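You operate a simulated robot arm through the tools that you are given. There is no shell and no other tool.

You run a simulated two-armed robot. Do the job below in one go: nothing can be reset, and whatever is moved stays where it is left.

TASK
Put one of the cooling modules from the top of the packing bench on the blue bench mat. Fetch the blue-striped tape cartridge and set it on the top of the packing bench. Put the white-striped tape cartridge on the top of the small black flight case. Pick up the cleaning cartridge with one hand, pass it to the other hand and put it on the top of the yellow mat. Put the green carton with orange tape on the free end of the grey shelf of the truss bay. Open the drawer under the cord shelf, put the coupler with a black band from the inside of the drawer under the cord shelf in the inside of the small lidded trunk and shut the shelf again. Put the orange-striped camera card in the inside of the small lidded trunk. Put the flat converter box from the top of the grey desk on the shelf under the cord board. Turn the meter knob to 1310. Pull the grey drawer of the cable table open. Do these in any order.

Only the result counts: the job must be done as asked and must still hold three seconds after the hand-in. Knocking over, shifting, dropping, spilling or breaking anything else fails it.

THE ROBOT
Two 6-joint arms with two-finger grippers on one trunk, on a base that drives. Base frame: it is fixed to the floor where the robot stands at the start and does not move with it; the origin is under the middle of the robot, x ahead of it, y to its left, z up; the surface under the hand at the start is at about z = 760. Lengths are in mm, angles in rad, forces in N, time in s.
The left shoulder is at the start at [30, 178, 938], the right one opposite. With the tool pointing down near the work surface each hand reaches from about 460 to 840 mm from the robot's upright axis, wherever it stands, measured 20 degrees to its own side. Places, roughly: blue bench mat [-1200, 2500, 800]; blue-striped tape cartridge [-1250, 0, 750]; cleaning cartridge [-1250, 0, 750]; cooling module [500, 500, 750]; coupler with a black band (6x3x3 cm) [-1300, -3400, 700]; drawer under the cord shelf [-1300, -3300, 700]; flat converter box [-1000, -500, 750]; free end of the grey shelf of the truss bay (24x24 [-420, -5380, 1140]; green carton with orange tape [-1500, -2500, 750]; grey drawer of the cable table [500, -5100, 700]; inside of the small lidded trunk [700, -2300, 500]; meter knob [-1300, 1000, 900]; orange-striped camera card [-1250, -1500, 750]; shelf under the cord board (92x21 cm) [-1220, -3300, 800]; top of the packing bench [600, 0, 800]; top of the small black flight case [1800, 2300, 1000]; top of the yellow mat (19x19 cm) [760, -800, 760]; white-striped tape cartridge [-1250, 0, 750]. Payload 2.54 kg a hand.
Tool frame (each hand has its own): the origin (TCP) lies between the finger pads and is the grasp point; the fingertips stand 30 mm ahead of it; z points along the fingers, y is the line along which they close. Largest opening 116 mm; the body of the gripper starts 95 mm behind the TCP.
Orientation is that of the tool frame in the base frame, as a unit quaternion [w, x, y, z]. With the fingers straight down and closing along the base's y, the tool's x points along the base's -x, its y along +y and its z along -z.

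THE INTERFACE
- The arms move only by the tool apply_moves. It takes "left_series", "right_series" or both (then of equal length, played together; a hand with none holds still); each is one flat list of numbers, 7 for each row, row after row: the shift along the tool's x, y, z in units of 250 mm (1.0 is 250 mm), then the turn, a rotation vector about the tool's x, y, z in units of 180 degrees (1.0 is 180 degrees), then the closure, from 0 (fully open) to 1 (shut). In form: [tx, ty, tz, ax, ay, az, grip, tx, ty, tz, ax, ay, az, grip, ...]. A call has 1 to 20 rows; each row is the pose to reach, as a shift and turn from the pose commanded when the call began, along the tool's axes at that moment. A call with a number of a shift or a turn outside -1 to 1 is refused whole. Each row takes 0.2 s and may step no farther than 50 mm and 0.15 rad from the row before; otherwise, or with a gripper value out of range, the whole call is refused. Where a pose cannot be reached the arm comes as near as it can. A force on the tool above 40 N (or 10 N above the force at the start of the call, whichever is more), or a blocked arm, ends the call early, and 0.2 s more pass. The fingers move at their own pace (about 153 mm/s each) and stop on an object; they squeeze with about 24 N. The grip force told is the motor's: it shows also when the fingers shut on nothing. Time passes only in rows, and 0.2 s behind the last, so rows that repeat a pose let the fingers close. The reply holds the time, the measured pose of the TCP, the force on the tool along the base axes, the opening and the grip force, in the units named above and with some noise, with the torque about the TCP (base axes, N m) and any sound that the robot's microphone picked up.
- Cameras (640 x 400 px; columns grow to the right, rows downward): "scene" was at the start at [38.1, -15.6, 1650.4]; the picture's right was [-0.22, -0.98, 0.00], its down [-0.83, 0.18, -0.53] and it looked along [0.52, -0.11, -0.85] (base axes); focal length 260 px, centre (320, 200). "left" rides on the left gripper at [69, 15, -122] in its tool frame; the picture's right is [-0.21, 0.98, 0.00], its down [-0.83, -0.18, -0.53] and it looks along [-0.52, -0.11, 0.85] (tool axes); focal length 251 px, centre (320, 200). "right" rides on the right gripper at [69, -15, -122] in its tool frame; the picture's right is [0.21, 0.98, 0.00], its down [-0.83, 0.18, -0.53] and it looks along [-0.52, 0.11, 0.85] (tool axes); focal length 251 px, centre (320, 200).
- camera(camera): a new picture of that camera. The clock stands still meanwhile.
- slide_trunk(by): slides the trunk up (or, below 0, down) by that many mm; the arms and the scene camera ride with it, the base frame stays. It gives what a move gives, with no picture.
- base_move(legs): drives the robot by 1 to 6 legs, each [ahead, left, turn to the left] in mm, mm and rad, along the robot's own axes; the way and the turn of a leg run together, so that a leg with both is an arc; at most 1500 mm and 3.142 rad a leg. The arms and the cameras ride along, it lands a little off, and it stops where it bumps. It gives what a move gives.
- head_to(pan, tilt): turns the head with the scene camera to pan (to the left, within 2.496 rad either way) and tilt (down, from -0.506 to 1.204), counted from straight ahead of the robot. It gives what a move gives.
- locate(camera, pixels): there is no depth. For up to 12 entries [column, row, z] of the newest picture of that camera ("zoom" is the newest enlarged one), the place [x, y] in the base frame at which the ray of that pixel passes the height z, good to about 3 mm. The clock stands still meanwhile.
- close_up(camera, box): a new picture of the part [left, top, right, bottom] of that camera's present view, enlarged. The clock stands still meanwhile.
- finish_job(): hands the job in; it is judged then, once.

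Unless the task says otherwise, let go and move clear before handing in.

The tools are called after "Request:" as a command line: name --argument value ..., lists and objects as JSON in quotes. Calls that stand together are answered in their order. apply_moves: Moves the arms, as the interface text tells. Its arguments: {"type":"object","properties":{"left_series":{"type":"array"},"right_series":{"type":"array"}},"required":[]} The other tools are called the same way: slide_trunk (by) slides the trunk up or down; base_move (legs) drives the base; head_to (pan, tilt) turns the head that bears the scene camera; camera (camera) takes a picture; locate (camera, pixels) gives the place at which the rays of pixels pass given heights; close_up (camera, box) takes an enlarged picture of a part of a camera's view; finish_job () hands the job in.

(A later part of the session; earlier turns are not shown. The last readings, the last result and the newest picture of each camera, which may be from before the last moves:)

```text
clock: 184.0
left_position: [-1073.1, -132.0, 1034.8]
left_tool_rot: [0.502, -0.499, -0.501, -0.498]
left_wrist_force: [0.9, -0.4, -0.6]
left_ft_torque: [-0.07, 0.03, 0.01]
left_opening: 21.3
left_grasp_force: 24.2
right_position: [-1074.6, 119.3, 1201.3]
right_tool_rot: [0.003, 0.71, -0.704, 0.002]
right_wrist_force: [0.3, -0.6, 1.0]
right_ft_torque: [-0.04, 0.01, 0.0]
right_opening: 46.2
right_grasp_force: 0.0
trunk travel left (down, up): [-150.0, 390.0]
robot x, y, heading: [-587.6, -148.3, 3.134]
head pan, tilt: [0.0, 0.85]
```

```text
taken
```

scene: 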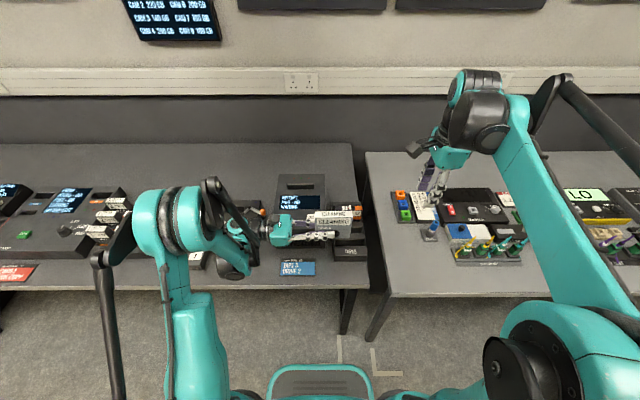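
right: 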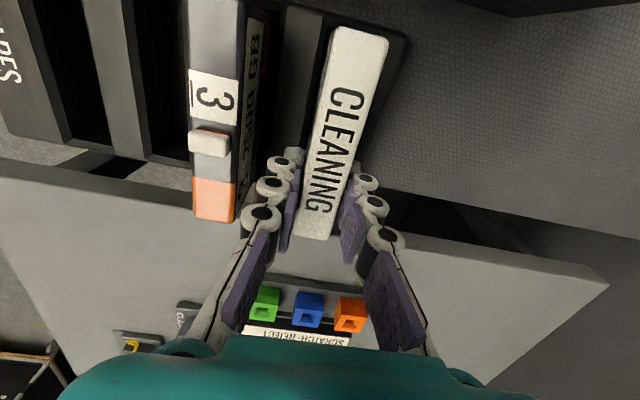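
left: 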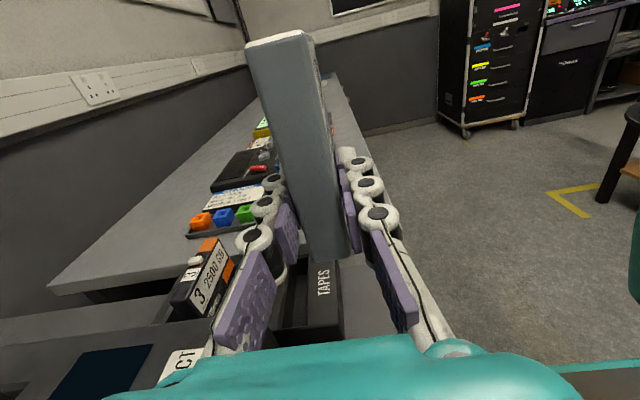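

The hand-over is done: the left hand alone holds the cartridge. I rotate the left hand back to vertical while raising it a little.

Request:
apply_moves --left_series '[0.05, 0, 0, 0, -0.04, 0, 0.9, 0.1, 0, 0, 0, -0.08, 0, 0.9, 0.16, 0, 0, 0, -0.12, 0, 0.9, 0.2, 0, 0, 0, -0.16, 0, 0.9, 0.2, 0, 0, 0, -0.2, 0, 0.9, 0.2, 0, 0, 0, -0.24, 0, 0.9, 0.2, 0, 0, 0, -0.28, 0, 0.9, 0.2, 0, 0, 0, -0.32, 0, 0.9, 0.2, 0, 0, 0, -0.36, 0, 0.9, 0.2, 0, 0, 0, -0.4, 0, 0.9, 0.2, 0, 0, 0, -0.44, 0, 0.9, 0.2, 0, 0, 0, -0.48, 0, 0.9, 0.2, 0, 0, 0, -0.5, 0, 0.9]'

Request:
apply_moves --left_series '[-0.1, 0.1, 0, 0, 0, 0, 0.9, -0.2, 0.2, 0, 0, 0, 0, 0.9, -0.3, 0.3, 0, 0, 0, 0, 0.9, -0.4, 0.3, 0, 0, 0, 0, 0.9]'

Request:
camera --camera "scene"

Request:
camera --camera "left"

Request:
close_up --camera "scene" --box '[0, 150, 240, 300]'

```text
clock: 186.8
left_position: [-1073.8, -132.4, 1084.9]
left_tool_rot: [0.0, 0.705, 0.709, -0.003]
left_wrist_force: [1.1, 0.0, -1.6]
left_ft_torque: [-0.05, 0.02, 0.01]
left_opening: 21.4
left_grasp_force: 23.8
right_position: [-1075.0, 117.8, 1201.4]
right_tool_rot: [0.001, 0.711, -0.704, 0.002]
right_wrist_force: [-0.3, -0.1, 0.3]
right_ft_torque: [0.01, 0.05, 0.01]
right_opening: 46.5
right_grasp_force: 0.1
trunk travel left (down, up): [-150.0, 390.0]
robot x, y, heading: [-592.6, -144.9, 3.137]
head pan, tilt: [0.0, 0.85]
```

```text
clock: 187.8
left_position: [-998.7, -232.8, 1085.3]
left_tool_rot: [0.0, 0.705, 0.709, -0.002]
left_wrist_force: [-0.2, -0.3, -2.3]
left_ft_torque: [-0.03, -0.01, -0.02]
left_opening: 21.5
left_grasp_force: 24.3
right_position: [-1076.7, 117.2, 1202.0]
right_tool_rot: [0.002, 0.711, -0.703, 0.002]
right_wrist_force: [0.3, -0.7, -1.6]
right_ft_torque: [0.01, -0.07, -0.01]
right_opening: 46.5
right_grasp_force: 0.1
trunk travel left (down, up): [-150.0, 390.0]
robot x, y, heading: [-592.7, -148.4, 3.137]
head pan, tilt: [0.0, 0.85]
```

```text
taken
```

scene: 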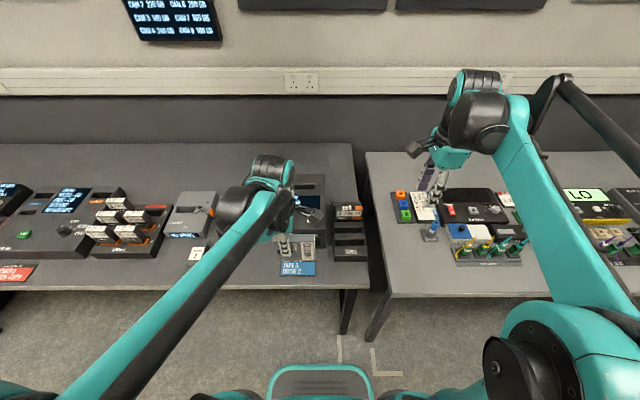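

```text
taken
```

left: 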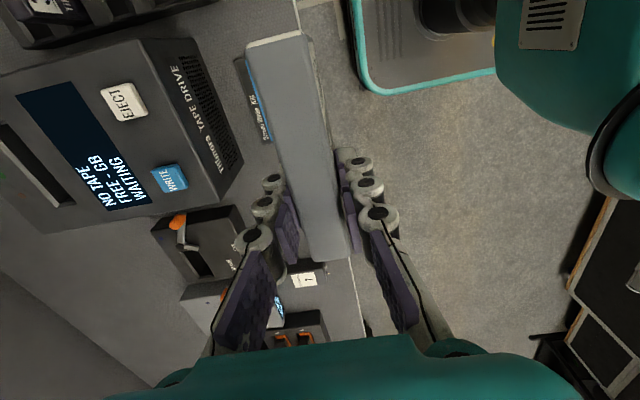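

```text
2.67 times, centred on (120, 225) of scene
```

zoom: 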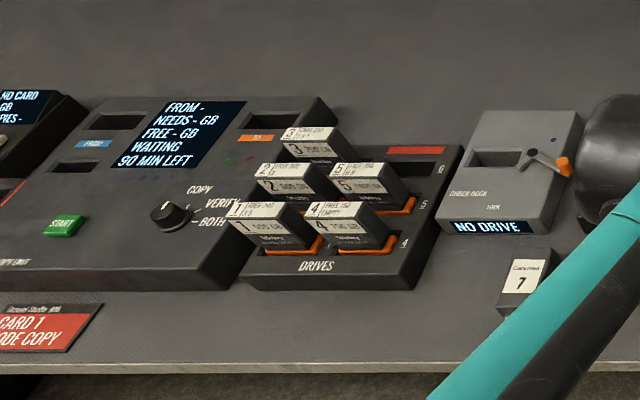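

The flat box isn't obvious yet (pack "7" at zoom 525,285 is something else); I'll search later. With the cleaning cartridge in the left hand I turn around to find the yellow mat on the packing bench.

Request:
base_move --legs '[[-260, 0, 0], [0, 0, 3.141], [0, -350, 0], [250, 0, 0]]'

Request:
head_to --pan -0.1 --tilt 0.8

Request:
camera --camera "scene"

```text
clock: 200.3
left_position: [326.7, -410.8, 1085.3]
left_tool_rot: [-0.001, 0.71, -0.704, 0.0]
left_wrist_force: [-1.0, 0.5, -3.0]
left_ft_torque: [0.03, 0.03, -0.01]
left_opening: 21.5
left_grasp_force: 24.2
right_position: [405.5, -760.1, 1200.9]
right_tool_rot: [-0.002, 0.702, 0.712, 0.002]
right_wrist_force: [0.7, 0.4, -0.3]
right_ft_torque: [-0.02, 0.03, 0.01]
right_opening: 46.4
right_grasp_force: 0.1
trunk travel left (down, up): [-150.0, 390.0]
robot x, y, heading: [-78.3, -499.6, -0.003]
head pan, tilt: [0.0, 0.85]
```

```text
clock: 201.0
left_position: [326.5, -411.3, 1084.7]
left_tool_rot: [-0.002, 0.711, -0.704, 0.001]
left_wrist_force: [-0.3, -0.2, -2.1]
left_ft_torque: [0.05, 0.01, 0.02]
left_opening: 21.5
left_grasp_force: 23.6
right_position: [404.5, -760.1, 1201.2]
right_tool_rot: [-0.001, 0.702, 0.712, 0.002]
right_wrist_force: [0.4, -0.1, -0.5]
right_ft_torque: [-0.02, 0.0, 0.01]
right_opening: 46.6
right_grasp_force: 0.0
trunk travel left (down, up): [-150.0, 390.0]
robot x, y, heading: [-82.2, -495.5, 0.0]
head pan, tilt: [-0.099, 0.799]
```

```text
taken
```

scene: 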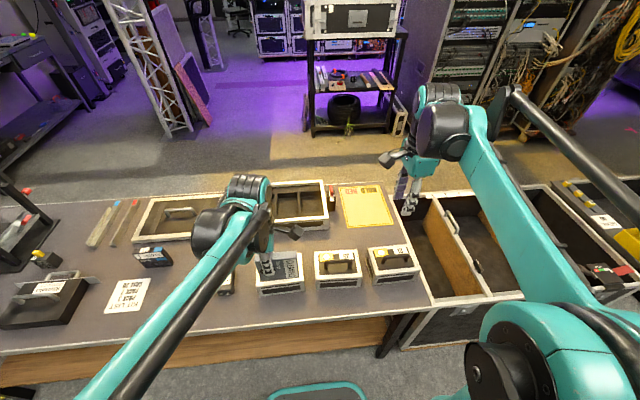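

The yellow mat is at (338-395, 184-230). I locate its corners and the neighbouring cases.

Request:
locate --camera "scene" --pixels '[[339, 185, 760], [380, 183, 760], [395, 226, 760], [343, 231, 760], [315, 252, 830], [357, 250, 830], [370, 248, 830], [413, 245, 830], [330, 185, 840], [330, 225, 800], [412, 195, 780], [350, 277, 760]]'

Request:
close_up --camera "scene" --box '[260, 160, 440, 300]'

```text
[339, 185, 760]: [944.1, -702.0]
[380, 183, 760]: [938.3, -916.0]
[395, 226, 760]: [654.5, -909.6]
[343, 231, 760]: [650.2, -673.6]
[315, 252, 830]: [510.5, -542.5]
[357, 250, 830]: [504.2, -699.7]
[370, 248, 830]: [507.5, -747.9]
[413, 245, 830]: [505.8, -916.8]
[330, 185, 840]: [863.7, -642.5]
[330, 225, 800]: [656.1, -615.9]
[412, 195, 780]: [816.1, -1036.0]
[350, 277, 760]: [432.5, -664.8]
```

```text
2.86 times, centred on (350, 230) of scene
```

zoom: 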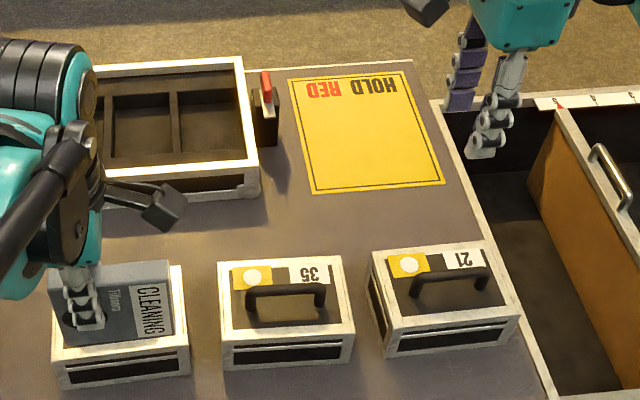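

The mat spans about x 650..940, y −680..−910. I sidestep right ~400 mm and come 80 mm closer, then reach over the cases to the mat.

Request:
base_move --legs '[[0, -390, 0], [80, 0, 0]]'

Request:
head_to --pan 0.15 --tilt 0.85

Request:
camera --camera "scene"

Request:
locate --camera "scene" --pixels '[[300, 300, 760]]'

```text
clock: 204.1
left_position: [407.2, -799.8, 1085.2]
left_tool_rot: [0.0, 0.711, -0.703, -0.001]
left_wrist_force: [1.1, -0.3, -1.8]
left_ft_torque: [0.03, 0.08, -0.01]
left_opening: 21.3
left_grasp_force: 23.9
right_position: [486.0, -1148.6, 1200.8]
right_tool_rot: [-0.003, 0.702, 0.712, 0.002]
right_wrist_force: [-0.1, -0.9, -0.1]
right_ft_torque: [0.01, 0.05, -0.03]
right_opening: 46.2
right_grasp_force: 0.1
trunk travel left (down, up): [-150.0, 390.0]
robot x, y, heading: [-3.9, -885.6, 0.001]
head pan, tilt: [-0.099, 0.799]
```

```text
clock: 204.9
left_position: [406.0, -800.2, 1084.5]
left_tool_rot: [-0.002, 0.711, -0.704, 0.001]
left_wrist_force: [0.1, 0.9, -2.4]
left_ft_torque: [0.08, 0.01, -0.02]
left_opening: 21.2
left_grasp_force: 24.3
right_position: [485.1, -1148.9, 1201.9]
right_tool_rot: [-0.002, 0.703, 0.712, 0.002]
right_wrist_force: [0.5, -0.5, 0.0]
right_ft_torque: [0.0, -0.02, -0.03]
right_opening: 46.4
right_grasp_force: 0.1
trunk travel left (down, up): [-150.0, 390.0]
robot x, y, heading: [0.1, -887.2, 0.001]
head pan, tilt: [0.15, 0.85]
```

```text
taken
```

scene: 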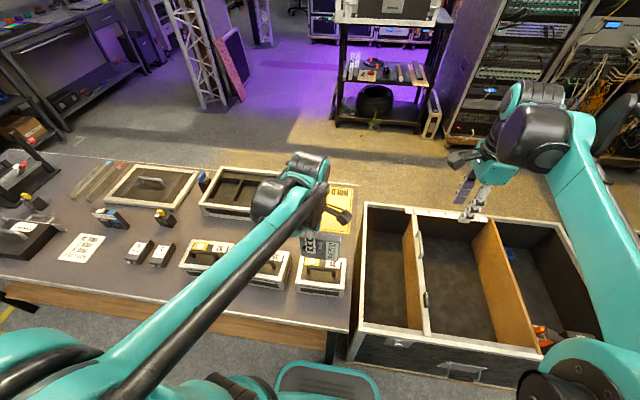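

```text
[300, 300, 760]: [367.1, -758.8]
```

I extend the left hand forward to above the mat at height.

Request:
apply_moves --left_series '[-0.064, -0.18, 0, 0, 0, 0, 0.9, -0.128, -0.36, 0, 0, 0, 0, 0.9, -0.128, -0.54, 0, 0, 0, 0, 0.9, -0.128, -0.72, 0, 0, 0, 0, 0.9, -0.128, -0.9, 0, 0, 0, 0, 0.9, -0.128, -0.98, 0, 0, 0, 0, 0.9]'

Request:
apply_moves --left_series '[0, -0.15, 0, 0, 0, 0, 0.9, 0, -0.26, 0.1, 0, 0, 0, 0.9, 0, -0.26, 0.28, 0, 0, 0, 0.9, 0, -0.26, 0.46, 0, 0, 0, 0.9, 0, -0.26, 0.64, 0, 0, 0, 0.9, 0, -0.26, 0.8, 0, 0, 0, 0.9, 0, -0.26, 0.86, 0, 0, 0, 0.9, 0, -0.26, 0.86, 0, 0, 0, 0.9]'

Request:
camera --camera "left"

Request:
close_up --camera "scene" --box '[240, 160, 400, 290]'

```text
clock: 206.3
left_position: [650.1, -765.4, 1086.9]
left_tool_rot: [-0.002, 0.711, -0.703, 0.001]
left_wrist_force: [-0.1, -0.5, -1.8]
left_ft_torque: [0.02, 0.02, 0.0]
left_opening: 21.4
left_grasp_force: 24.0
right_position: [485.2, -1149.5, 1202.1]
right_tool_rot: [-0.002, 0.702, 0.712, 0.002]
right_wrist_force: [0.2, 0.4, -0.3]
right_ft_torque: [-0.03, -0.01, -0.05]
right_opening: 46.4
right_grasp_force: 0.0
trunk travel left (down, up): [-150.0, 390.0]
robot x, y, heading: [-0.2, -886.3, 0.001]
head pan, tilt: [0.15, 0.85]
```

```text
clock: 208.1
left_position: [716.4, -764.1, 870.4]
left_tool_rot: [-0.002, 0.711, -0.703, 0.001]
left_wrist_force: [-0.1, 0.2, -2.4]
left_ft_torque: [0.06, 0.01, 0.02]
left_opening: 21.8
left_grasp_force: 24.2
right_position: [484.6, -1149.0, 1201.9]
right_tool_rot: [-0.002, 0.702, 0.712, 0.001]
right_wrist_force: [-0.1, -0.5, 0.7]
right_ft_torque: [0.0, 0.0, 0.01]
right_opening: 46.4
right_grasp_force: 0.1
trunk travel left (down, up): [-150.0, 390.0]
robot x, y, heading: [0.7, -886.1, 0.003]
head pan, tilt: [0.15, 0.85]
```

```text
taken
```

left: 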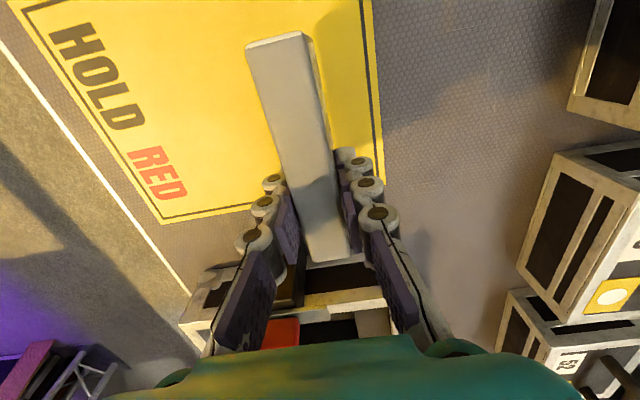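

```text
3.08 times, centred on (320, 225) of scene
```

zoom: 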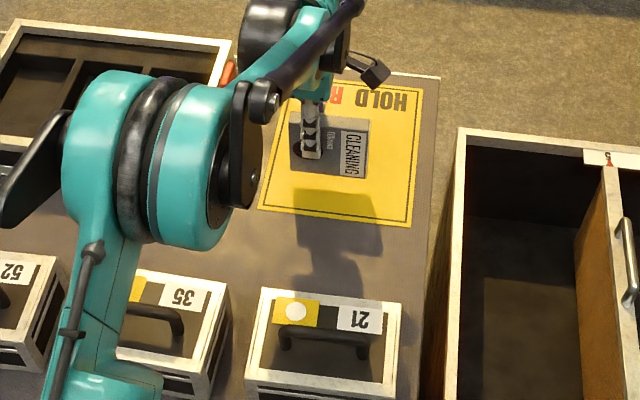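

The cartridge may overhang the mat's +y edge; I locate the mat's edges in this near view.

Request:
locate --camera "left" --pixels '[[161, 222, 760], [384, 178, 760], [372, 10, 760], [330, 258, 897], [285, 38, 897]]'

Request:
locate --camera "zoom" --pixels '[[258, 208, 760], [410, 228, 760], [423, 83, 760], [290, 100, 760]]'

```text
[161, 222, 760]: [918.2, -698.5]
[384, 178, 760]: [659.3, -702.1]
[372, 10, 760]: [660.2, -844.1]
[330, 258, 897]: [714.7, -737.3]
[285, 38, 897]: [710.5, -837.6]
```

```text
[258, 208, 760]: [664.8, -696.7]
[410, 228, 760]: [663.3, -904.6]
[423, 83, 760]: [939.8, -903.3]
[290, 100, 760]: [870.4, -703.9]
```

The mat is x 660..930, y −700..−905. I move the cartridge to its middle (x≈775, y≈−803) and lower it slowly.

Request:
apply_moves --left_series '[0.03, -0.12, 0, 0, 0, 0, 0.9, 0.06, -0.23, 0, 0, 0, 0, 0.9, 0.06, -0.23, 0.04, 0, 0, 0, 0.9, 0.06, -0.23, 0.08, 0, 0, 0, 0.9, 0.06, -0.23, 0.1, 0, 0, 0, 0.9, 0.06, -0.23, 0.1, 0, 0, 0, 0.9]'

Request:
apply_moves --left_series '[0, 0, 0.01, 0, 0, 0, 0.9, 0, 0, 0.02, 0, 0, 0, 0.9, 0, 0, 0.02, 0, 0, 0, 0.9]'

Request:
apply_moves --left_series '[0, 0, 0.01, 0, 0, 0, 0.9, 0, 0, 0.02, 0, 0, 0, 0.9, 0, 0, 0.02, 0, 0, 0, 0.9]'

```text
clock: 209.5
left_position: [774.1, -777.6, 845.8]
left_tool_rot: [-0.002, 0.711, -0.704, 0.001]
left_wrist_force: [-0.4, 0.5, -2.4]
left_ft_torque: [0.04, -0.02, 0.01]
left_opening: 21.2
left_grasp_force: 23.4
right_position: [485.8, -1149.4, 1200.2]
right_tool_rot: [-0.002, 0.702, 0.712, 0.001]
right_wrist_force: [-0.8, 0.6, 0.0]
right_ft_torque: [0.02, 0.01, 0.04]
right_opening: 46.4
right_grasp_force: 0.1
trunk travel left (down, up): [-150.0, 390.0]
robot x, y, heading: [-1.5, -884.8, -0.001]
head pan, tilt: [0.15, 0.85]
```

```text
clock: 210.3
left_position: [775.0, -779.3, 842.2]
left_tool_rot: [-0.002, 0.711, -0.703, 0.001]
left_wrist_force: [0.8, 0.0, -1.3]
left_ft_torque: [0.04, 0.01, -0.02]
left_opening: 21.4
left_grasp_force: 24.1
right_position: [483.7, -1149.6, 1201.7]
right_tool_rot: [-0.002, 0.702, 0.712, 0.002]
right_wrist_force: [0.0, 0.4, 0.1]
right_ft_torque: [0.02, 0.02, 0.02]
right_opening: 46.5
right_grasp_force: 0.0
trunk travel left (down, up): [-150.0, 390.0]
robot x, y, heading: [-4.6, -882.7, -0.002]
head pan, tilt: [0.15, 0.85]
```

```text
clock: 211.1
left_position: [774.9, -778.5, 837.5]
left_tool_rot: [-0.002, 0.711, -0.703, 0.001]
left_wrist_force: [4.4, 1.9, 14.4]
left_ft_torque: [-0.31, -0.16, 0.04]
left_opening: 21.7
left_grasp_force: 23.9
right_position: [482.8, -1149.6, 1201.5]
right_tool_rot: [-0.002, 0.702, 0.712, 0.003]
right_wrist_force: [-0.4, 0.4, -0.2]
right_ft_torque: [0.01, -0.01, -0.02]
right_opening: 46.5
right_grasp_force: 0.0
trunk travel left (down, up): [-150.0, 390.0]
robot x, y, heading: [1.6, -891.7, -0.004]
head pan, tilt: [0.15, 0.85]
```

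Contact at TCP 837.5 (14 N). I ease 2 mm, open and rise.

Request:
apply_moves --left_series '[0, 0, -0.008, 0, 0, 0, 0.85, 0, 0, -0.008, 0, 0, 0, 0.78, 0, 0, -0.008, 0, 0, 0, 0.6, 0, 0, -0.008, 0, 0, 0, 0.6, 0, 0, -0.1, 0, 0, 0, 0.6, 0, 0, -0.25, 0, 0, 0, 0.6, 0, 0, -0.42, 0, 0, 0, 0.6, 0, 0, -0.6, 0, 0, 0, 0.6, 0, 0, -0.78, 0, 0, 0, 0.6, 0, 0, -0.9, 0, 0, 0, 0.6]'

Request:
camera --camera "left"

Request:
close_up --camera "scene" --box '[240, 160, 400, 290]'

```text
clock: 213.3
left_position: [773.0, -778.7, 1061.7]
left_tool_rot: [-0.002, 0.711, -0.703, 0.0]
left_wrist_force: [0.3, 0.7, -0.4]
left_ft_torque: [0.02, 0.0, 0.0]
left_opening: 46.7
left_grasp_force: 0.0
right_position: [483.8, -1149.6, 1202.9]
right_tool_rot: [-0.002, 0.702, 0.712, 0.002]
right_wrist_force: [-0.3, 0.5, -0.2]
right_ft_torque: [0.01, -0.04, 0.03]
right_opening: 46.1
right_grasp_force: 0.1
trunk travel left (down, up): [-150.0, 390.0]
robot x, y, heading: [0.9, -885.9, 0.003]
head pan, tilt: [0.15, 0.85]
```

```text
taken
```

left: 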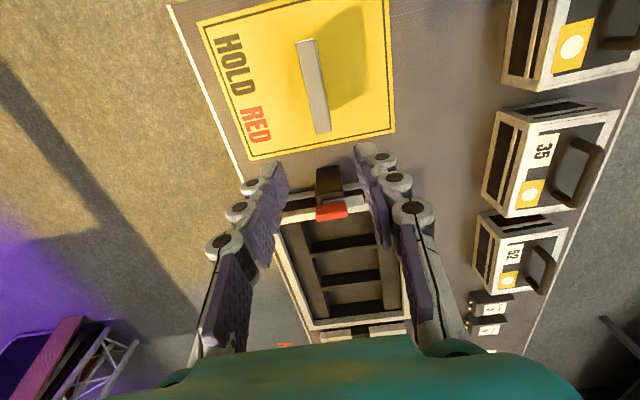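

```text
3.08 times, centred on (320, 225) of scene
```

zoom: 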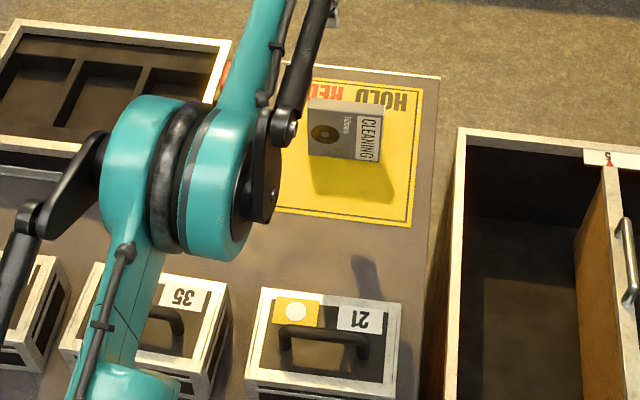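

The cleaning cartridge stands on the mat. I retract the left hand, back off, and look to the right at the lidded trunk and other benches.

Request:
apply_moves --left_series '[0, 0.18, 0, 0, 0, 0, 0.6, 0, 0.36, 0, 0, 0, 0, 0.6, 0, 0.54, 0, 0, 0, 0, 0.6, 0, 0.72, 0, 0, 0, 0, 0.6, 0, 0.9, 0, 0, 0, 0, 0.6, 0, 0.98, 0, 0, 0, 0, 0.6]'

Request:
base_move --legs '[[-300, 0, 0], [0, -600, 0]]'

Request:
head_to --pan -0.6 --tilt 0.7

Request:
camera --camera "scene"

Request:
head_to --pan -2.2 --tilt 0.6

Request:
camera --camera "scene"

Request:
head_to --pan 2.4 --tilt 0.6

Request:
camera --camera "scene"

```text
clock: 214.7
left_position: [527.9, -782.4, 1059.4]
left_tool_rot: [-0.002, 0.711, -0.703, 0.001]
left_wrist_force: [-0.1, 0.5, 0.6]
left_ft_torque: [-0.02, -0.01, 0.02]
left_opening: 46.4
left_grasp_force: 0.1
right_position: [484.4, -1149.8, 1202.3]
right_tool_rot: [-0.002, 0.702, 0.712, 0.002]
right_wrist_force: [-0.5, -1.1, -1.0]
right_ft_torque: [0.01, -0.02, 0.02]
right_opening: 46.9
right_grasp_force: 0.0
trunk travel left (down, up): [-150.0, 390.0]
robot x, y, heading: [0.2, -886.3, 0.002]
head pan, tilt: [0.15, 0.85]
```

```text
clock: 219.7
left_position: [229.0, -1384.4, 1060.7]
left_tool_rot: [-0.002, 0.71, -0.704, 0.001]
left_wrist_force: [-0.1, 0.5, -0.9]
left_ft_torque: [0.05, -0.01, 0.0]
left_opening: 46.3
left_grasp_force: 0.1
right_position: [183.3, -1750.8, 1201.2]
right_tool_rot: [-0.002, 0.704, 0.711, 0.004]
right_wrist_force: [-0.2, -0.5, -0.7]
right_ft_torque: [0.03, 0.0, 0.0]
right_opening: 46.4
right_grasp_force: 0.0
trunk travel left (down, up): [-150.0, 390.0]
robot x, y, heading: [-301.8, -1487.9, -0.009]
head pan, tilt: [0.15, 0.85]
```

```text
clock: 220.8
left_position: [229.7, -1384.4, 1059.6]
left_tool_rot: [-0.002, 0.71, -0.705, 0.0]
left_wrist_force: [-0.7, -0.3, 0.7]
left_ft_torque: [-0.01, 0.01, 0.0]
left_opening: 46.2
left_grasp_force: 0.1
right_position: [184.7, -1750.8, 1201.9]
right_tool_rot: [-0.002, 0.703, 0.711, 0.002]
right_wrist_force: [0.5, -0.2, 0.6]
right_ft_torque: [0.02, 0.03, -0.02]
right_opening: 46.4
right_grasp_force: 0.0
trunk travel left (down, up): [-150.0, 390.0]
robot x, y, heading: [-299.2, -1487.3, -0.004]
head pan, tilt: [-0.6, 0.7]
```

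```text
taken
```

scene: 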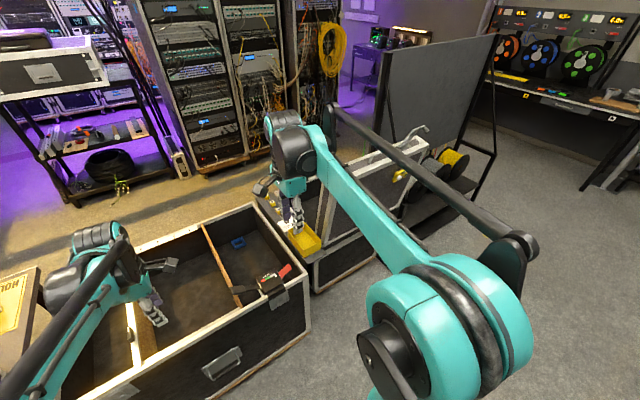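

```text
clock: 222.5
left_position: [229.1, -1382.9, 1060.3]
left_tool_rot: [-0.002, 0.709, -0.705, 0.001]
left_wrist_force: [0.4, -0.5, -0.6]
left_ft_torque: [0.0, -0.07, 0.01]
left_opening: 46.5
left_grasp_force: 0.0
right_position: [184.0, -1750.2, 1201.6]
right_tool_rot: [-0.002, 0.703, 0.711, 0.002]
right_wrist_force: [0.0, 0.0, 0.6]
right_ft_torque: [0.01, -0.01, 0.02]
right_opening: 46.2
right_grasp_force: 0.0
trunk travel left (down, up): [-150.0, 390.0]
robot x, y, heading: [-297.9, -1483.6, -0.0]
head pan, tilt: [-2.201, 0.6]
```

```text
taken
```

scene: 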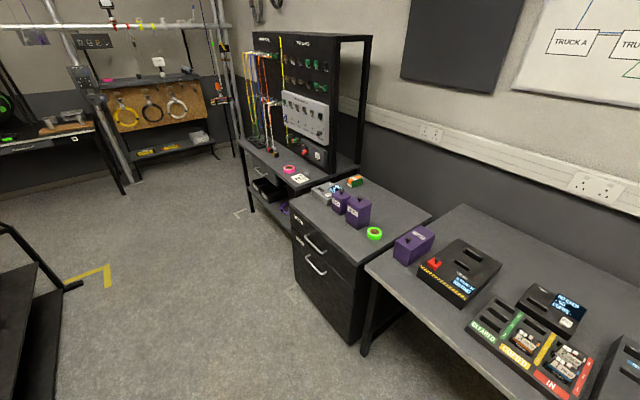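

```text
clock: 226.2
left_position: [228.4, -1383.8, 1060.4]
left_tool_rot: [-0.001, 0.709, -0.705, 0.0]
left_wrist_force: [0.3, 0.1, -0.1]
left_ft_torque: [0.05, 0.02, 0.01]
left_opening: 46.5
left_grasp_force: 0.1
right_position: [184.4, -1750.7, 1201.3]
right_tool_rot: [-0.002, 0.703, 0.711, 0.003]
right_wrist_force: [-0.3, 0.1, -0.4]
right_ft_torque: [0.01, -0.01, -0.01]
right_opening: 46.8
right_grasp_force: 0.0
trunk travel left (down, up): [-150.0, 390.0]
robot x, y, heading: [-300.7, -1485.6, -0.002]
head pan, tilt: [2.4, 0.6]
```

```text
taken
```

scene: 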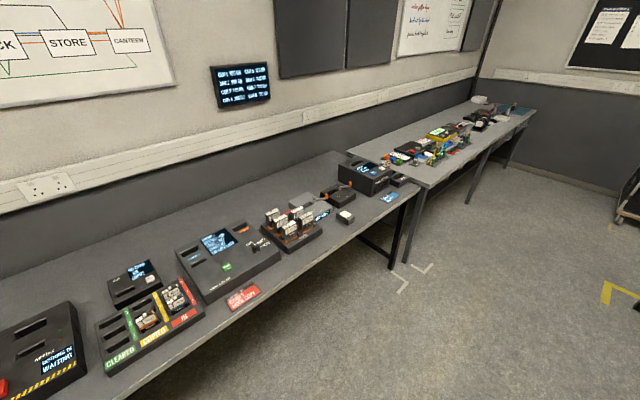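

The desk with cards and devices runs along the wall. I zoom in on the stretch around (−1000, −500) to find the flat converter box, and on the cabinet with the green carton later.

Request:
close_up --camera "scene" --box '[240, 160, 400, 260]'

Request:
close_up --camera "scene" --box '[80, 240, 320, 390]'

Request:
locate --camera "scene" --pixels '[[345, 215, 810], [322, 213, 800], [336, 192, 830], [300, 200, 830], [290, 230, 830], [150, 310, 800], [130, 285, 830]]'

```text
4.00 times, centred on (320, 210) of scene
```

zoom: 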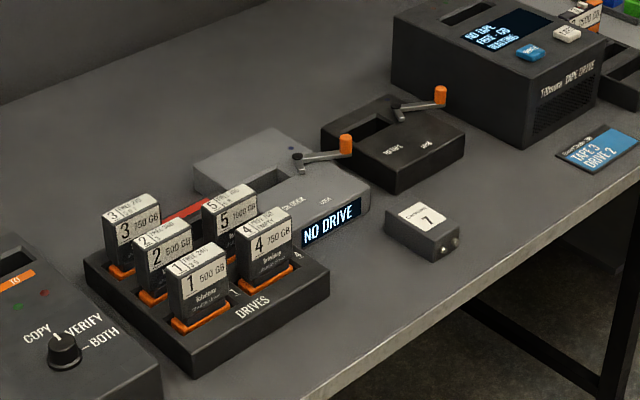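

```text
2.67 times, centred on (200, 315) of scene
```

zoom: 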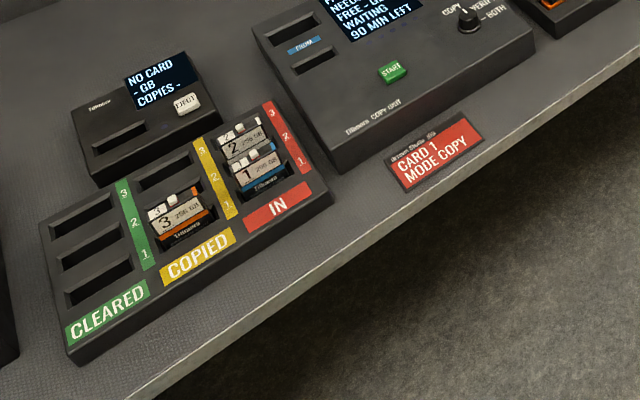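

```text
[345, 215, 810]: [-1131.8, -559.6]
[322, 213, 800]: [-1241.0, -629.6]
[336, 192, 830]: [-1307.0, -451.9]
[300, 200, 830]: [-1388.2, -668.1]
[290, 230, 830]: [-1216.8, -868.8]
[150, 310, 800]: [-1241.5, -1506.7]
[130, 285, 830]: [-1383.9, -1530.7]
```

"Carvolen 7" with two connectors (zoom 425,230, about (−1130,−560)) is the flat box on the grey desk, and the orange-striped card is #3 in the COPIED slot. I turn to face that desk and go to the converter first.

Request:
base_move --legs '[[0, 0, 3.141], [0, -800, 0], [230, 0, 0]]'

Request:
head_to --pan 0.0 --tilt 0.85

Request:
camera --camera "scene"

Request:
camera --camera "right"

```text
clock: 239.1
left_position: [-1060.3, -787.5, 1059.8]
left_tool_rot: [-0.001, 0.703, 0.711, -0.002]
left_wrist_force: [-0.4, 0.7, -0.3]
left_ft_torque: [0.0, -0.07, 0.0]
left_opening: 46.6
left_grasp_force: 0.0
right_position: [-1017.5, -420.3, 1201.6]
right_tool_rot: [0.002, 0.711, -0.703, 0.002]
right_wrist_force: [-0.8, -0.5, -0.4]
right_ft_torque: [-0.04, -0.06, 0.01]
right_opening: 46.2
right_grasp_force: 0.1
trunk travel left (down, up): [-150.0, 390.0]
robot x, y, heading: [-528.2, -681.4, -3.138]
head pan, tilt: [2.4, 0.6]
```

```text
clock: 241.3
left_position: [-1059.2, -787.6, 1061.2]
left_tool_rot: [0.0, 0.704, 0.71, -0.001]
left_wrist_force: [0.2, 0.2, 0.8]
left_ft_torque: [0.03, -0.01, 0.0]
left_opening: 46.3
left_grasp_force: 0.0
right_position: [-1014.9, -420.1, 1202.3]
right_tool_rot: [0.003, 0.712, -0.703, 0.002]
right_wrist_force: [0.2, -1.0, 0.4]
right_ft_torque: [0.0, -0.02, 0.0]
right_opening: 46.3
right_grasp_force: 0.1
trunk travel left (down, up): [-150.0, 390.0]
robot x, y, heading: [-530.5, -682.2, -3.139]
head pan, tilt: [0.0, 0.85]
```

```text
taken
```

scene: 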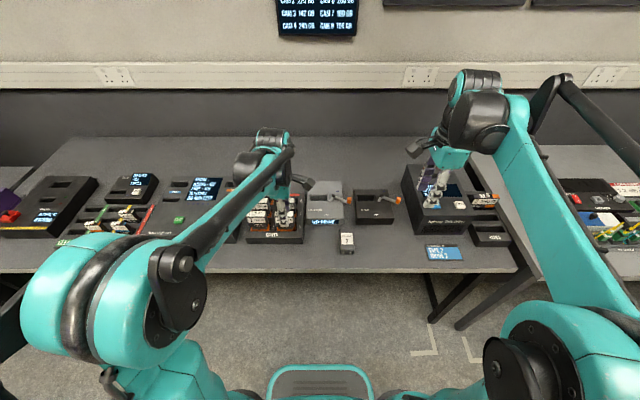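

```text
taken
```

right: 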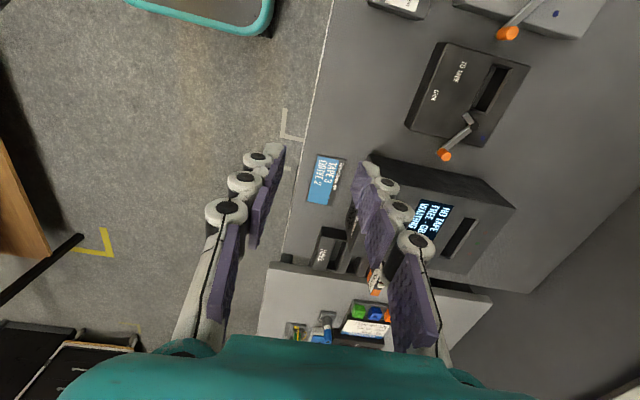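

The flat box "7" is at scene (347,242). I rotate the right hand back (closing along y) and place it for a good view of the box.

Request:
apply_moves --right_series '[0.1, 0, 0.06, 0, 0, -0.045, 0.4, 0.2, 0, 0.12, 0, 0, -0.09, 0.4, 0.3, 0, 0.2, 0, 0, -0.135, 0.4, 0.4, 0, 0.28, 0, 0, -0.18, 0.4, 0.5, 0, 0.36, 0, 0, -0.225, 0.4, 0.58, 0, 0.44, 0, 0, -0.27, 0.4, 0.58, 0, 0.52, 0, 0, -0.315, 0.4, 0.58, 0, 0.6, 0, 0, -0.36, 0.4, 0.58, 0, 0.66, 0, 0, -0.405, 0.4, 0.58, 0, 0.7, 0, 0, -0.45, 0.4, 0.58, 0, 0.72, 0, 0, -0.49, 0.4, 0.58, 0, 0.72, 0, 0, -0.506, 0.4]'

Request:
camera --camera "right"

Request:
close_up --camera "scene" --box '[300, 200, 400, 270]'

```text
clock: 243.9
left_position: [-1058.6, -787.6, 1059.7]
left_tool_rot: [-0.001, 0.703, 0.711, -0.002]
left_wrist_force: [0.5, 0.9, 0.6]
left_ft_torque: [-0.02, -0.02, -0.02]
left_opening: 46.4
left_grasp_force: 0.1
right_position: [-1014.4, -567.0, 1023.6]
right_tool_rot: [0.002, 1.0, 0.017, 0.001]
right_wrist_force: [-0.2, -1.0, -0.7]
right_ft_torque: [-0.03, 0.02, 0.02]
right_opening: 69.3
right_grasp_force: 0.0
trunk travel left (down, up): [-150.0, 390.0]
robot x, y, heading: [-532.7, -681.4, -3.144]
head pan, tilt: [0.0, 0.85]
```

```text
taken
```

right: 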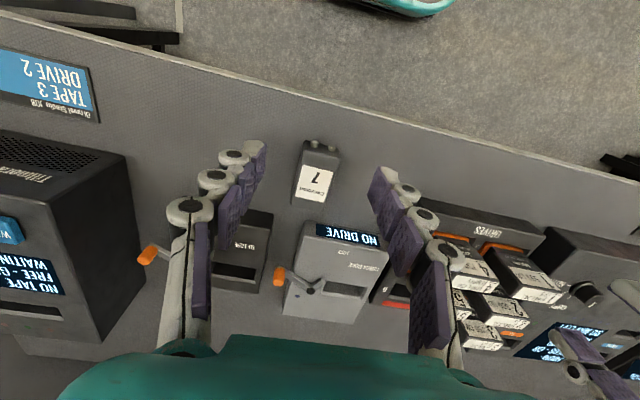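

```text
5.71 times, centred on (350, 235) of scene
```

zoom: 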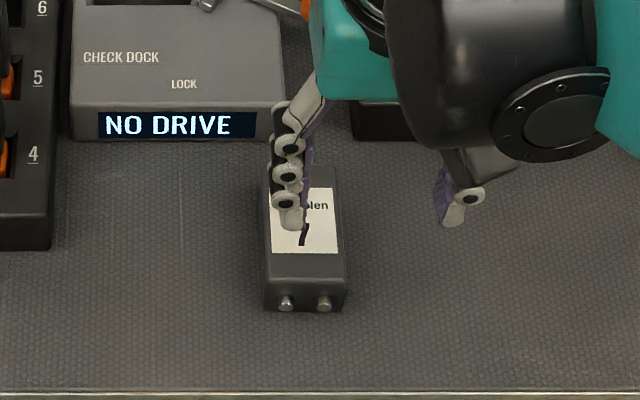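

I triangulate the box's top corners from the right and scene cameras.

Request:
locate --camera "right" --pixels '[[304, 152, 825], [339, 158, 825], [330, 207, 825], [293, 198, 825], [303, 140, 793], [341, 148, 793]]'

Request:
locate --camera "zoom" --pixels '[[268, 285, 825], [345, 283, 825], [262, 167, 825], [332, 167, 825], [264, 310, 793], [344, 310, 793]]'

```text
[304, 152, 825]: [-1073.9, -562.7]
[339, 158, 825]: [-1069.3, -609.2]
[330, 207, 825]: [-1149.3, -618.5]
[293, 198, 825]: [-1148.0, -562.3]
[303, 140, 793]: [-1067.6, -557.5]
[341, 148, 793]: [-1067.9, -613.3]
```

```text
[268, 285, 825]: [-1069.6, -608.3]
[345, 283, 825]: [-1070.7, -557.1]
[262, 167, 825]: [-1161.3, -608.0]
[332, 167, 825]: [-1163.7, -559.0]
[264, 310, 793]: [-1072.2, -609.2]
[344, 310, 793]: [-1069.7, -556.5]
```

The box is centred at (−1114, −584), about 51 mm wide, z 793..825. I lower the right hand around it and grip.

Request:
apply_moves --right_series '[-0.13, 0.02, 0.05, 0, 0, 0.011, 0.3, -0.26, 0.04, 0.15, 0, 0, 0.011, 0.3, -0.402, 0.054, 0.22, 0, 0, 0.011, 0.3, -0.402, 0.054, 0.4, 0, 0, 0.011, 0.3, -0.402, 0.054, 0.58, 0, 0, 0.011, 0.3, -0.402, 0.054, 0.7, 0, 0, 0.011, 0.3, -0.402, 0.054, 0.76, 0, 0, 0.011, 0.3, -0.402, 0.054, 0.76, 0, 0, 0.011, 0.8, -0.402, 0.054, 0.76, 0, 0, 0.011, 0.8, -0.402, 0.054, 0.76, 0, 0, 0.011, 0.8]'

Request:
camera --camera "right"

```text
clock: 246.1
left_position: [-1059.7, -787.3, 1060.3]
left_tool_rot: [0.0, 0.703, 0.711, -0.002]
left_wrist_force: [-0.6, -0.3, 0.7]
left_ft_torque: [0.05, 0.0, -0.01]
left_opening: 46.3
left_grasp_force: 0.1
right_position: [-1113.6, -583.4, 832.4]
right_tool_rot: [0.003, 1.0, -0.001, -0.001]
right_wrist_force: [-0.5, 0.0, 0.1]
right_ft_torque: [0.01, 0.03, 0.02]
right_opening: 51.6
right_grasp_force: 24.2
trunk travel left (down, up): [-150.0, 390.0]
robot x, y, heading: [-533.6, -682.1, -3.143]
head pan, tilt: [0.0, 0.85]
```

```text
taken
```

right: 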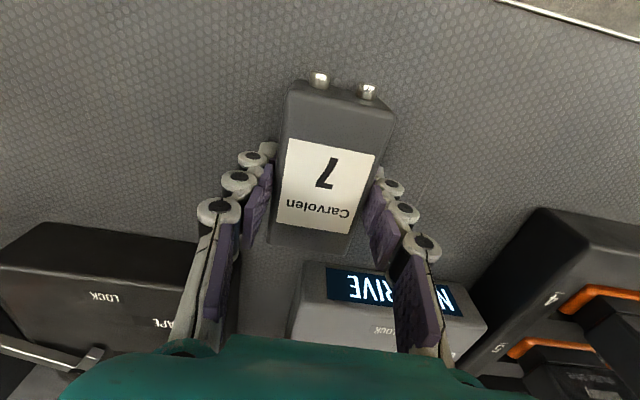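

The flat box is held (51.6 mm). I lift, retract, and sidestep along the desk to the camera cards.

Request:
apply_moves --right_series '[0, 0, -0.18, 0, 0, 0, 0.8, 0, 0, -0.36, 0, 0, 0, 0.8, 0, 0, -0.54, 0, 0, 0, 0.8, 0.1, 0, -0.7, 0, 0, 0, 0.8, 0.25, 0, -0.8, 0, 0, 0, 0.8, 0.42, 0, -0.85, 0, 0, 0, 0.8, 0.5, -0.15, -0.85, 0, 0, 0, 0.8, 0.5, -0.3, -0.85, 0, 0, 0, 0.8]'

Request:
base_move --legs '[[0, 730, 0]]'

Request:
camera --camera "scene"

Request:
camera --camera "left"

```text
clock: 247.9
left_position: [-1060.4, -785.5, 1060.1]
left_tool_rot: [-0.001, 0.704, 0.711, -0.002]
left_wrist_force: [0.4, -0.5, 0.4]
left_ft_torque: [0.0, -0.02, 0.04]
left_opening: 46.4
left_grasp_force: 0.2
right_position: [-987.6, -507.7, 1043.7]
right_tool_rot: [0.004, 1.0, -0.002, 0.0]
right_wrist_force: [0.0, 0.0, -3.4]
right_ft_torque: [-0.01, 0.02, 0.0]
right_opening: 51.3
right_grasp_force: 24.4
trunk travel left (down, up): [-150.0, 390.0]
robot x, y, heading: [-533.2, -685.0, -3.141]
head pan, tilt: [0.0, 0.85]
```

```text
clock: 251.9
left_position: [-1057.9, -1525.1, 1060.3]
left_tool_rot: [-0.001, 0.703, 0.712, -0.002]
left_wrist_force: [0.1, 0.2, 0.2]
left_ft_torque: [0.02, -0.02, -0.03]
left_opening: 46.5
left_grasp_force: 0.2
right_position: [-987.0, -1246.6, 1044.1]
right_tool_rot: [0.003, 1.0, 0.001, 0.0]
right_wrist_force: [-0.3, -0.6, -2.7]
right_ft_torque: [0.02, 0.0, -0.01]
right_opening: 51.4
right_grasp_force: 23.6
trunk travel left (down, up): [-150.0, 390.0]
robot x, y, heading: [-529.1, -1423.8, -3.137]
head pan, tilt: [0.0, 0.85]
```

```text
taken
```

scene: 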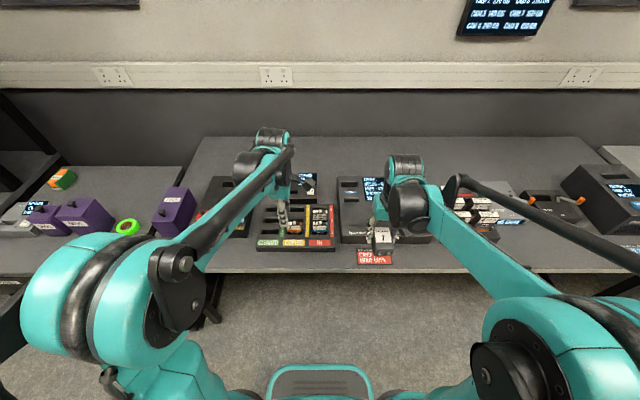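

```text
taken
```

left: 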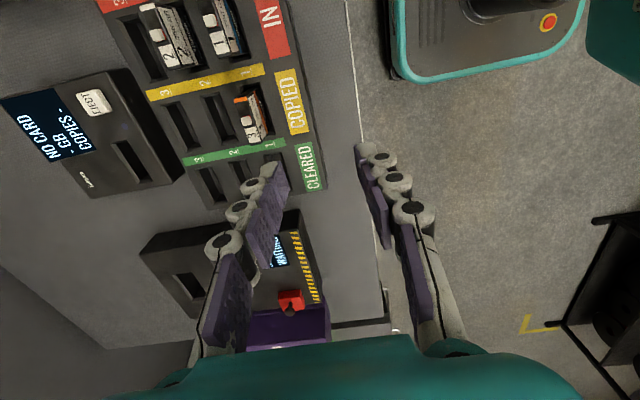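

The orange-striped card 3 is at left view (252,118), thin along x as the hand closes. I zoom and locate it.

Request:
close_up --camera "left" --box '[180, 60, 340, 160]'

Request:
locate --camera "left" --pixels '[[240, 98, 850], [248, 97, 850], [262, 138, 850], [252, 142, 850], [251, 118, 850], [251, 118, 870]]'

Request:
close_up --camera "scene" --box '[240, 190, 360, 260]'

```text
4.00 times, centred on (260, 110) of left
```

zoom: 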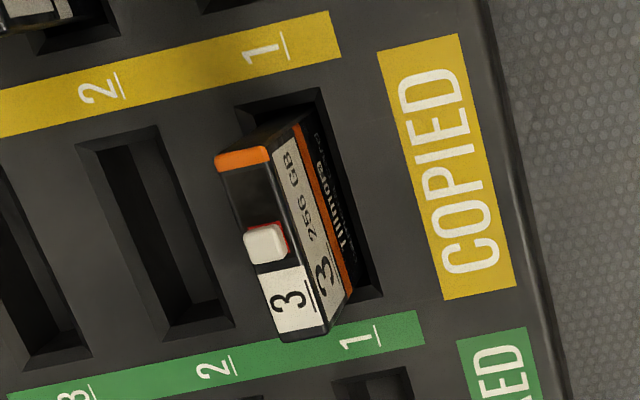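

```text
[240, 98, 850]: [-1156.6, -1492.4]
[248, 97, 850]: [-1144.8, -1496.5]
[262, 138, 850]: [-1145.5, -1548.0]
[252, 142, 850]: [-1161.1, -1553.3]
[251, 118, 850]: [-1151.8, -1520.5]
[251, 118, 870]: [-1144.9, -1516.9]
```

```text
5.33 times, centred on (300, 225) of scene
```

zoom: 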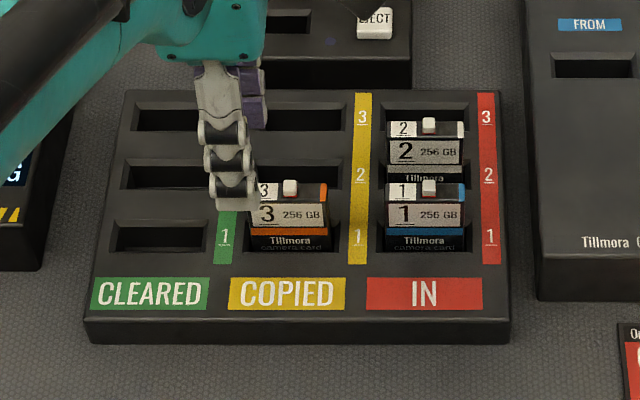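

I triangulate the card's white tab from both views for its height.

Request:
locate --camera "left" --pixels '[[246.5, 120, 830], [246.5, 120, 850], [246.5, 120, 870], [234, 99.5, 850], [247, 97, 850], [250.7, 145, 850], [261, 142, 850]]'

Request:
locate --camera "scene" --pixels '[[294.2, 222.7, 830], [294.2, 222.7, 850], [294.2, 222.7, 870], [287, 222.5, 850], [301, 222.5, 850], [288, 226, 850], [301, 226, 850]]'

```text
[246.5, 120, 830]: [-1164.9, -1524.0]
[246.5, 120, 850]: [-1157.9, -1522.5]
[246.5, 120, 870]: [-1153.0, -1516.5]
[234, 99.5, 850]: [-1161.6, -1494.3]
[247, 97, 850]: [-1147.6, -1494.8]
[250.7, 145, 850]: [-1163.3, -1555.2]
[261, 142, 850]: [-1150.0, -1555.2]
```

```text
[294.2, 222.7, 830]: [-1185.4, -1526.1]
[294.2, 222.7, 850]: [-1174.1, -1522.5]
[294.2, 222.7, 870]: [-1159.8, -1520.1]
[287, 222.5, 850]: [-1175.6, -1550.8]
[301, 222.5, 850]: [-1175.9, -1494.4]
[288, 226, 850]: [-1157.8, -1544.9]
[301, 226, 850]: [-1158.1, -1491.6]
```

Both views agree on the card top at about (−1143, −1518, 885). I move the left hand over it, stop at z≈935 and check.

Request:
apply_moves --left_series '[0.02, -0.17, 0, 0, 0, 0, 0.65, 0.034, -0.34, 0.04, 0, 0, 0, 0.65, 0.034, -0.34, 0.22, 0, 0, 0, 0.65, 0.034, -0.34, 0.4, 0, 0, 0, 0.65, 0.034, -0.34, 0.5, 0, 0, 0, 0.65, 0.034, -0.34, 0.5, 0, 0, 0, 0.65]'

Request:
camera --camera "left"

Request:
close_up --camera "left" --box '[240, 90, 400, 190]'

```text
clock: 253.3
left_position: [-1143.9, -1519.3, 936.1]
left_tool_rot: [-0.001, 0.703, 0.711, -0.002]
left_wrist_force: [0.4, 0.0, -0.3]
left_ft_torque: [0.01, 0.01, -0.01]
left_opening: 40.6
left_grasp_force: 0.1
right_position: [-988.8, -1246.0, 1044.0]
right_tool_rot: [0.002, 1.0, 0.0, 0.0]
right_wrist_force: [0.1, -0.9, -2.6]
right_ft_torque: [-0.02, 0.01, 0.04]
right_opening: 51.4
right_grasp_force: 23.8
trunk travel left (down, up): [-150.0, 390.0]
robot x, y, heading: [-531.4, -1418.5, -3.139]
head pan, tilt: [0.0, 0.85]
```

```text
taken
```

left: 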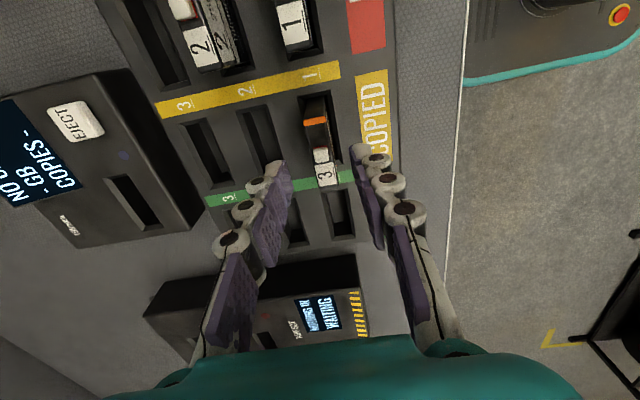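

```text
4.00 times, centred on (320, 140) of left
```

zoom: 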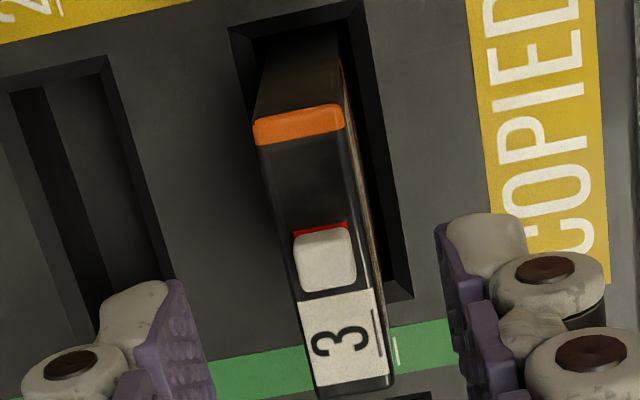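

I check the card corners at z 885 from here and the holder's surface.

Request:
locate --camera "zoom" --pixels '[[253, 135, 885], [342, 118, 885], [316, 392, 885], [390, 380, 885], [253, 135, 870], [342, 118, 870], [316, 392, 870], [390, 380, 870], [230, 30, 830], [410, 295, 830]]'

```text
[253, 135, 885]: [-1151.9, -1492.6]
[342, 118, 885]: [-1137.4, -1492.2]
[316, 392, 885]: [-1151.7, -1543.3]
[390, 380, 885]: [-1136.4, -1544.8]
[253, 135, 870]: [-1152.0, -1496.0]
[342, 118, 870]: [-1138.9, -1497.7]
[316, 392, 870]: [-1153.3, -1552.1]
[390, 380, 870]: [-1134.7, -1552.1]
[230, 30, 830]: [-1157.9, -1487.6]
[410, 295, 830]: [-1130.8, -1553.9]
```

The card is centred at (−1144.5, −1518). I descend 50 mm, close and lift.

Request:
apply_moves --left_series '[0, -0.002, 0.07, 0, 0, 0, 0.65, 0, -0.002, 0.14, 0, 0, 0, 0.65, 0, -0.002, 0.2, 0, 0, 0, 0.65, 0, -0.002, 0.2, 0, 0, 0, 0.97, 0, -0.002, 0.2, 0, 0, 0, 0.97, 0, -0.002, 0.2, 0, 0, 0, 0.97]'

Request:
camera --camera "left"

```text
clock: 254.7
left_position: [-1144.5, -1519.0, 886.7]
left_tool_rot: [-0.001, 0.703, 0.711, -0.002]
left_wrist_force: [-0.2, 0.1, 0.1]
left_ft_torque: [0.02, 0.0, -0.02]
left_opening: 15.2
left_grasp_force: 24.0
right_position: [-988.2, -1246.0, 1044.2]
right_tool_rot: [0.002, 1.0, 0.0, 0.0]
right_wrist_force: [-0.2, 0.4, -1.5]
right_ft_torque: [0.03, 0.02, 0.02]
right_opening: 51.3
right_grasp_force: 24.1
trunk travel left (down, up): [-150.0, 390.0]
robot x, y, heading: [-531.8, -1419.7, -3.136]
head pan, tilt: [0.0, 0.85]
```

```text
taken
```

left: 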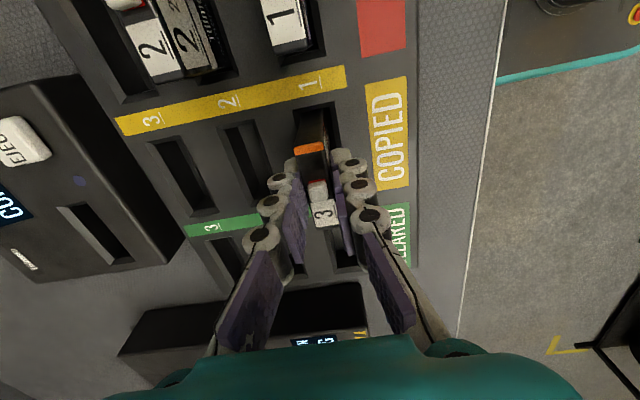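

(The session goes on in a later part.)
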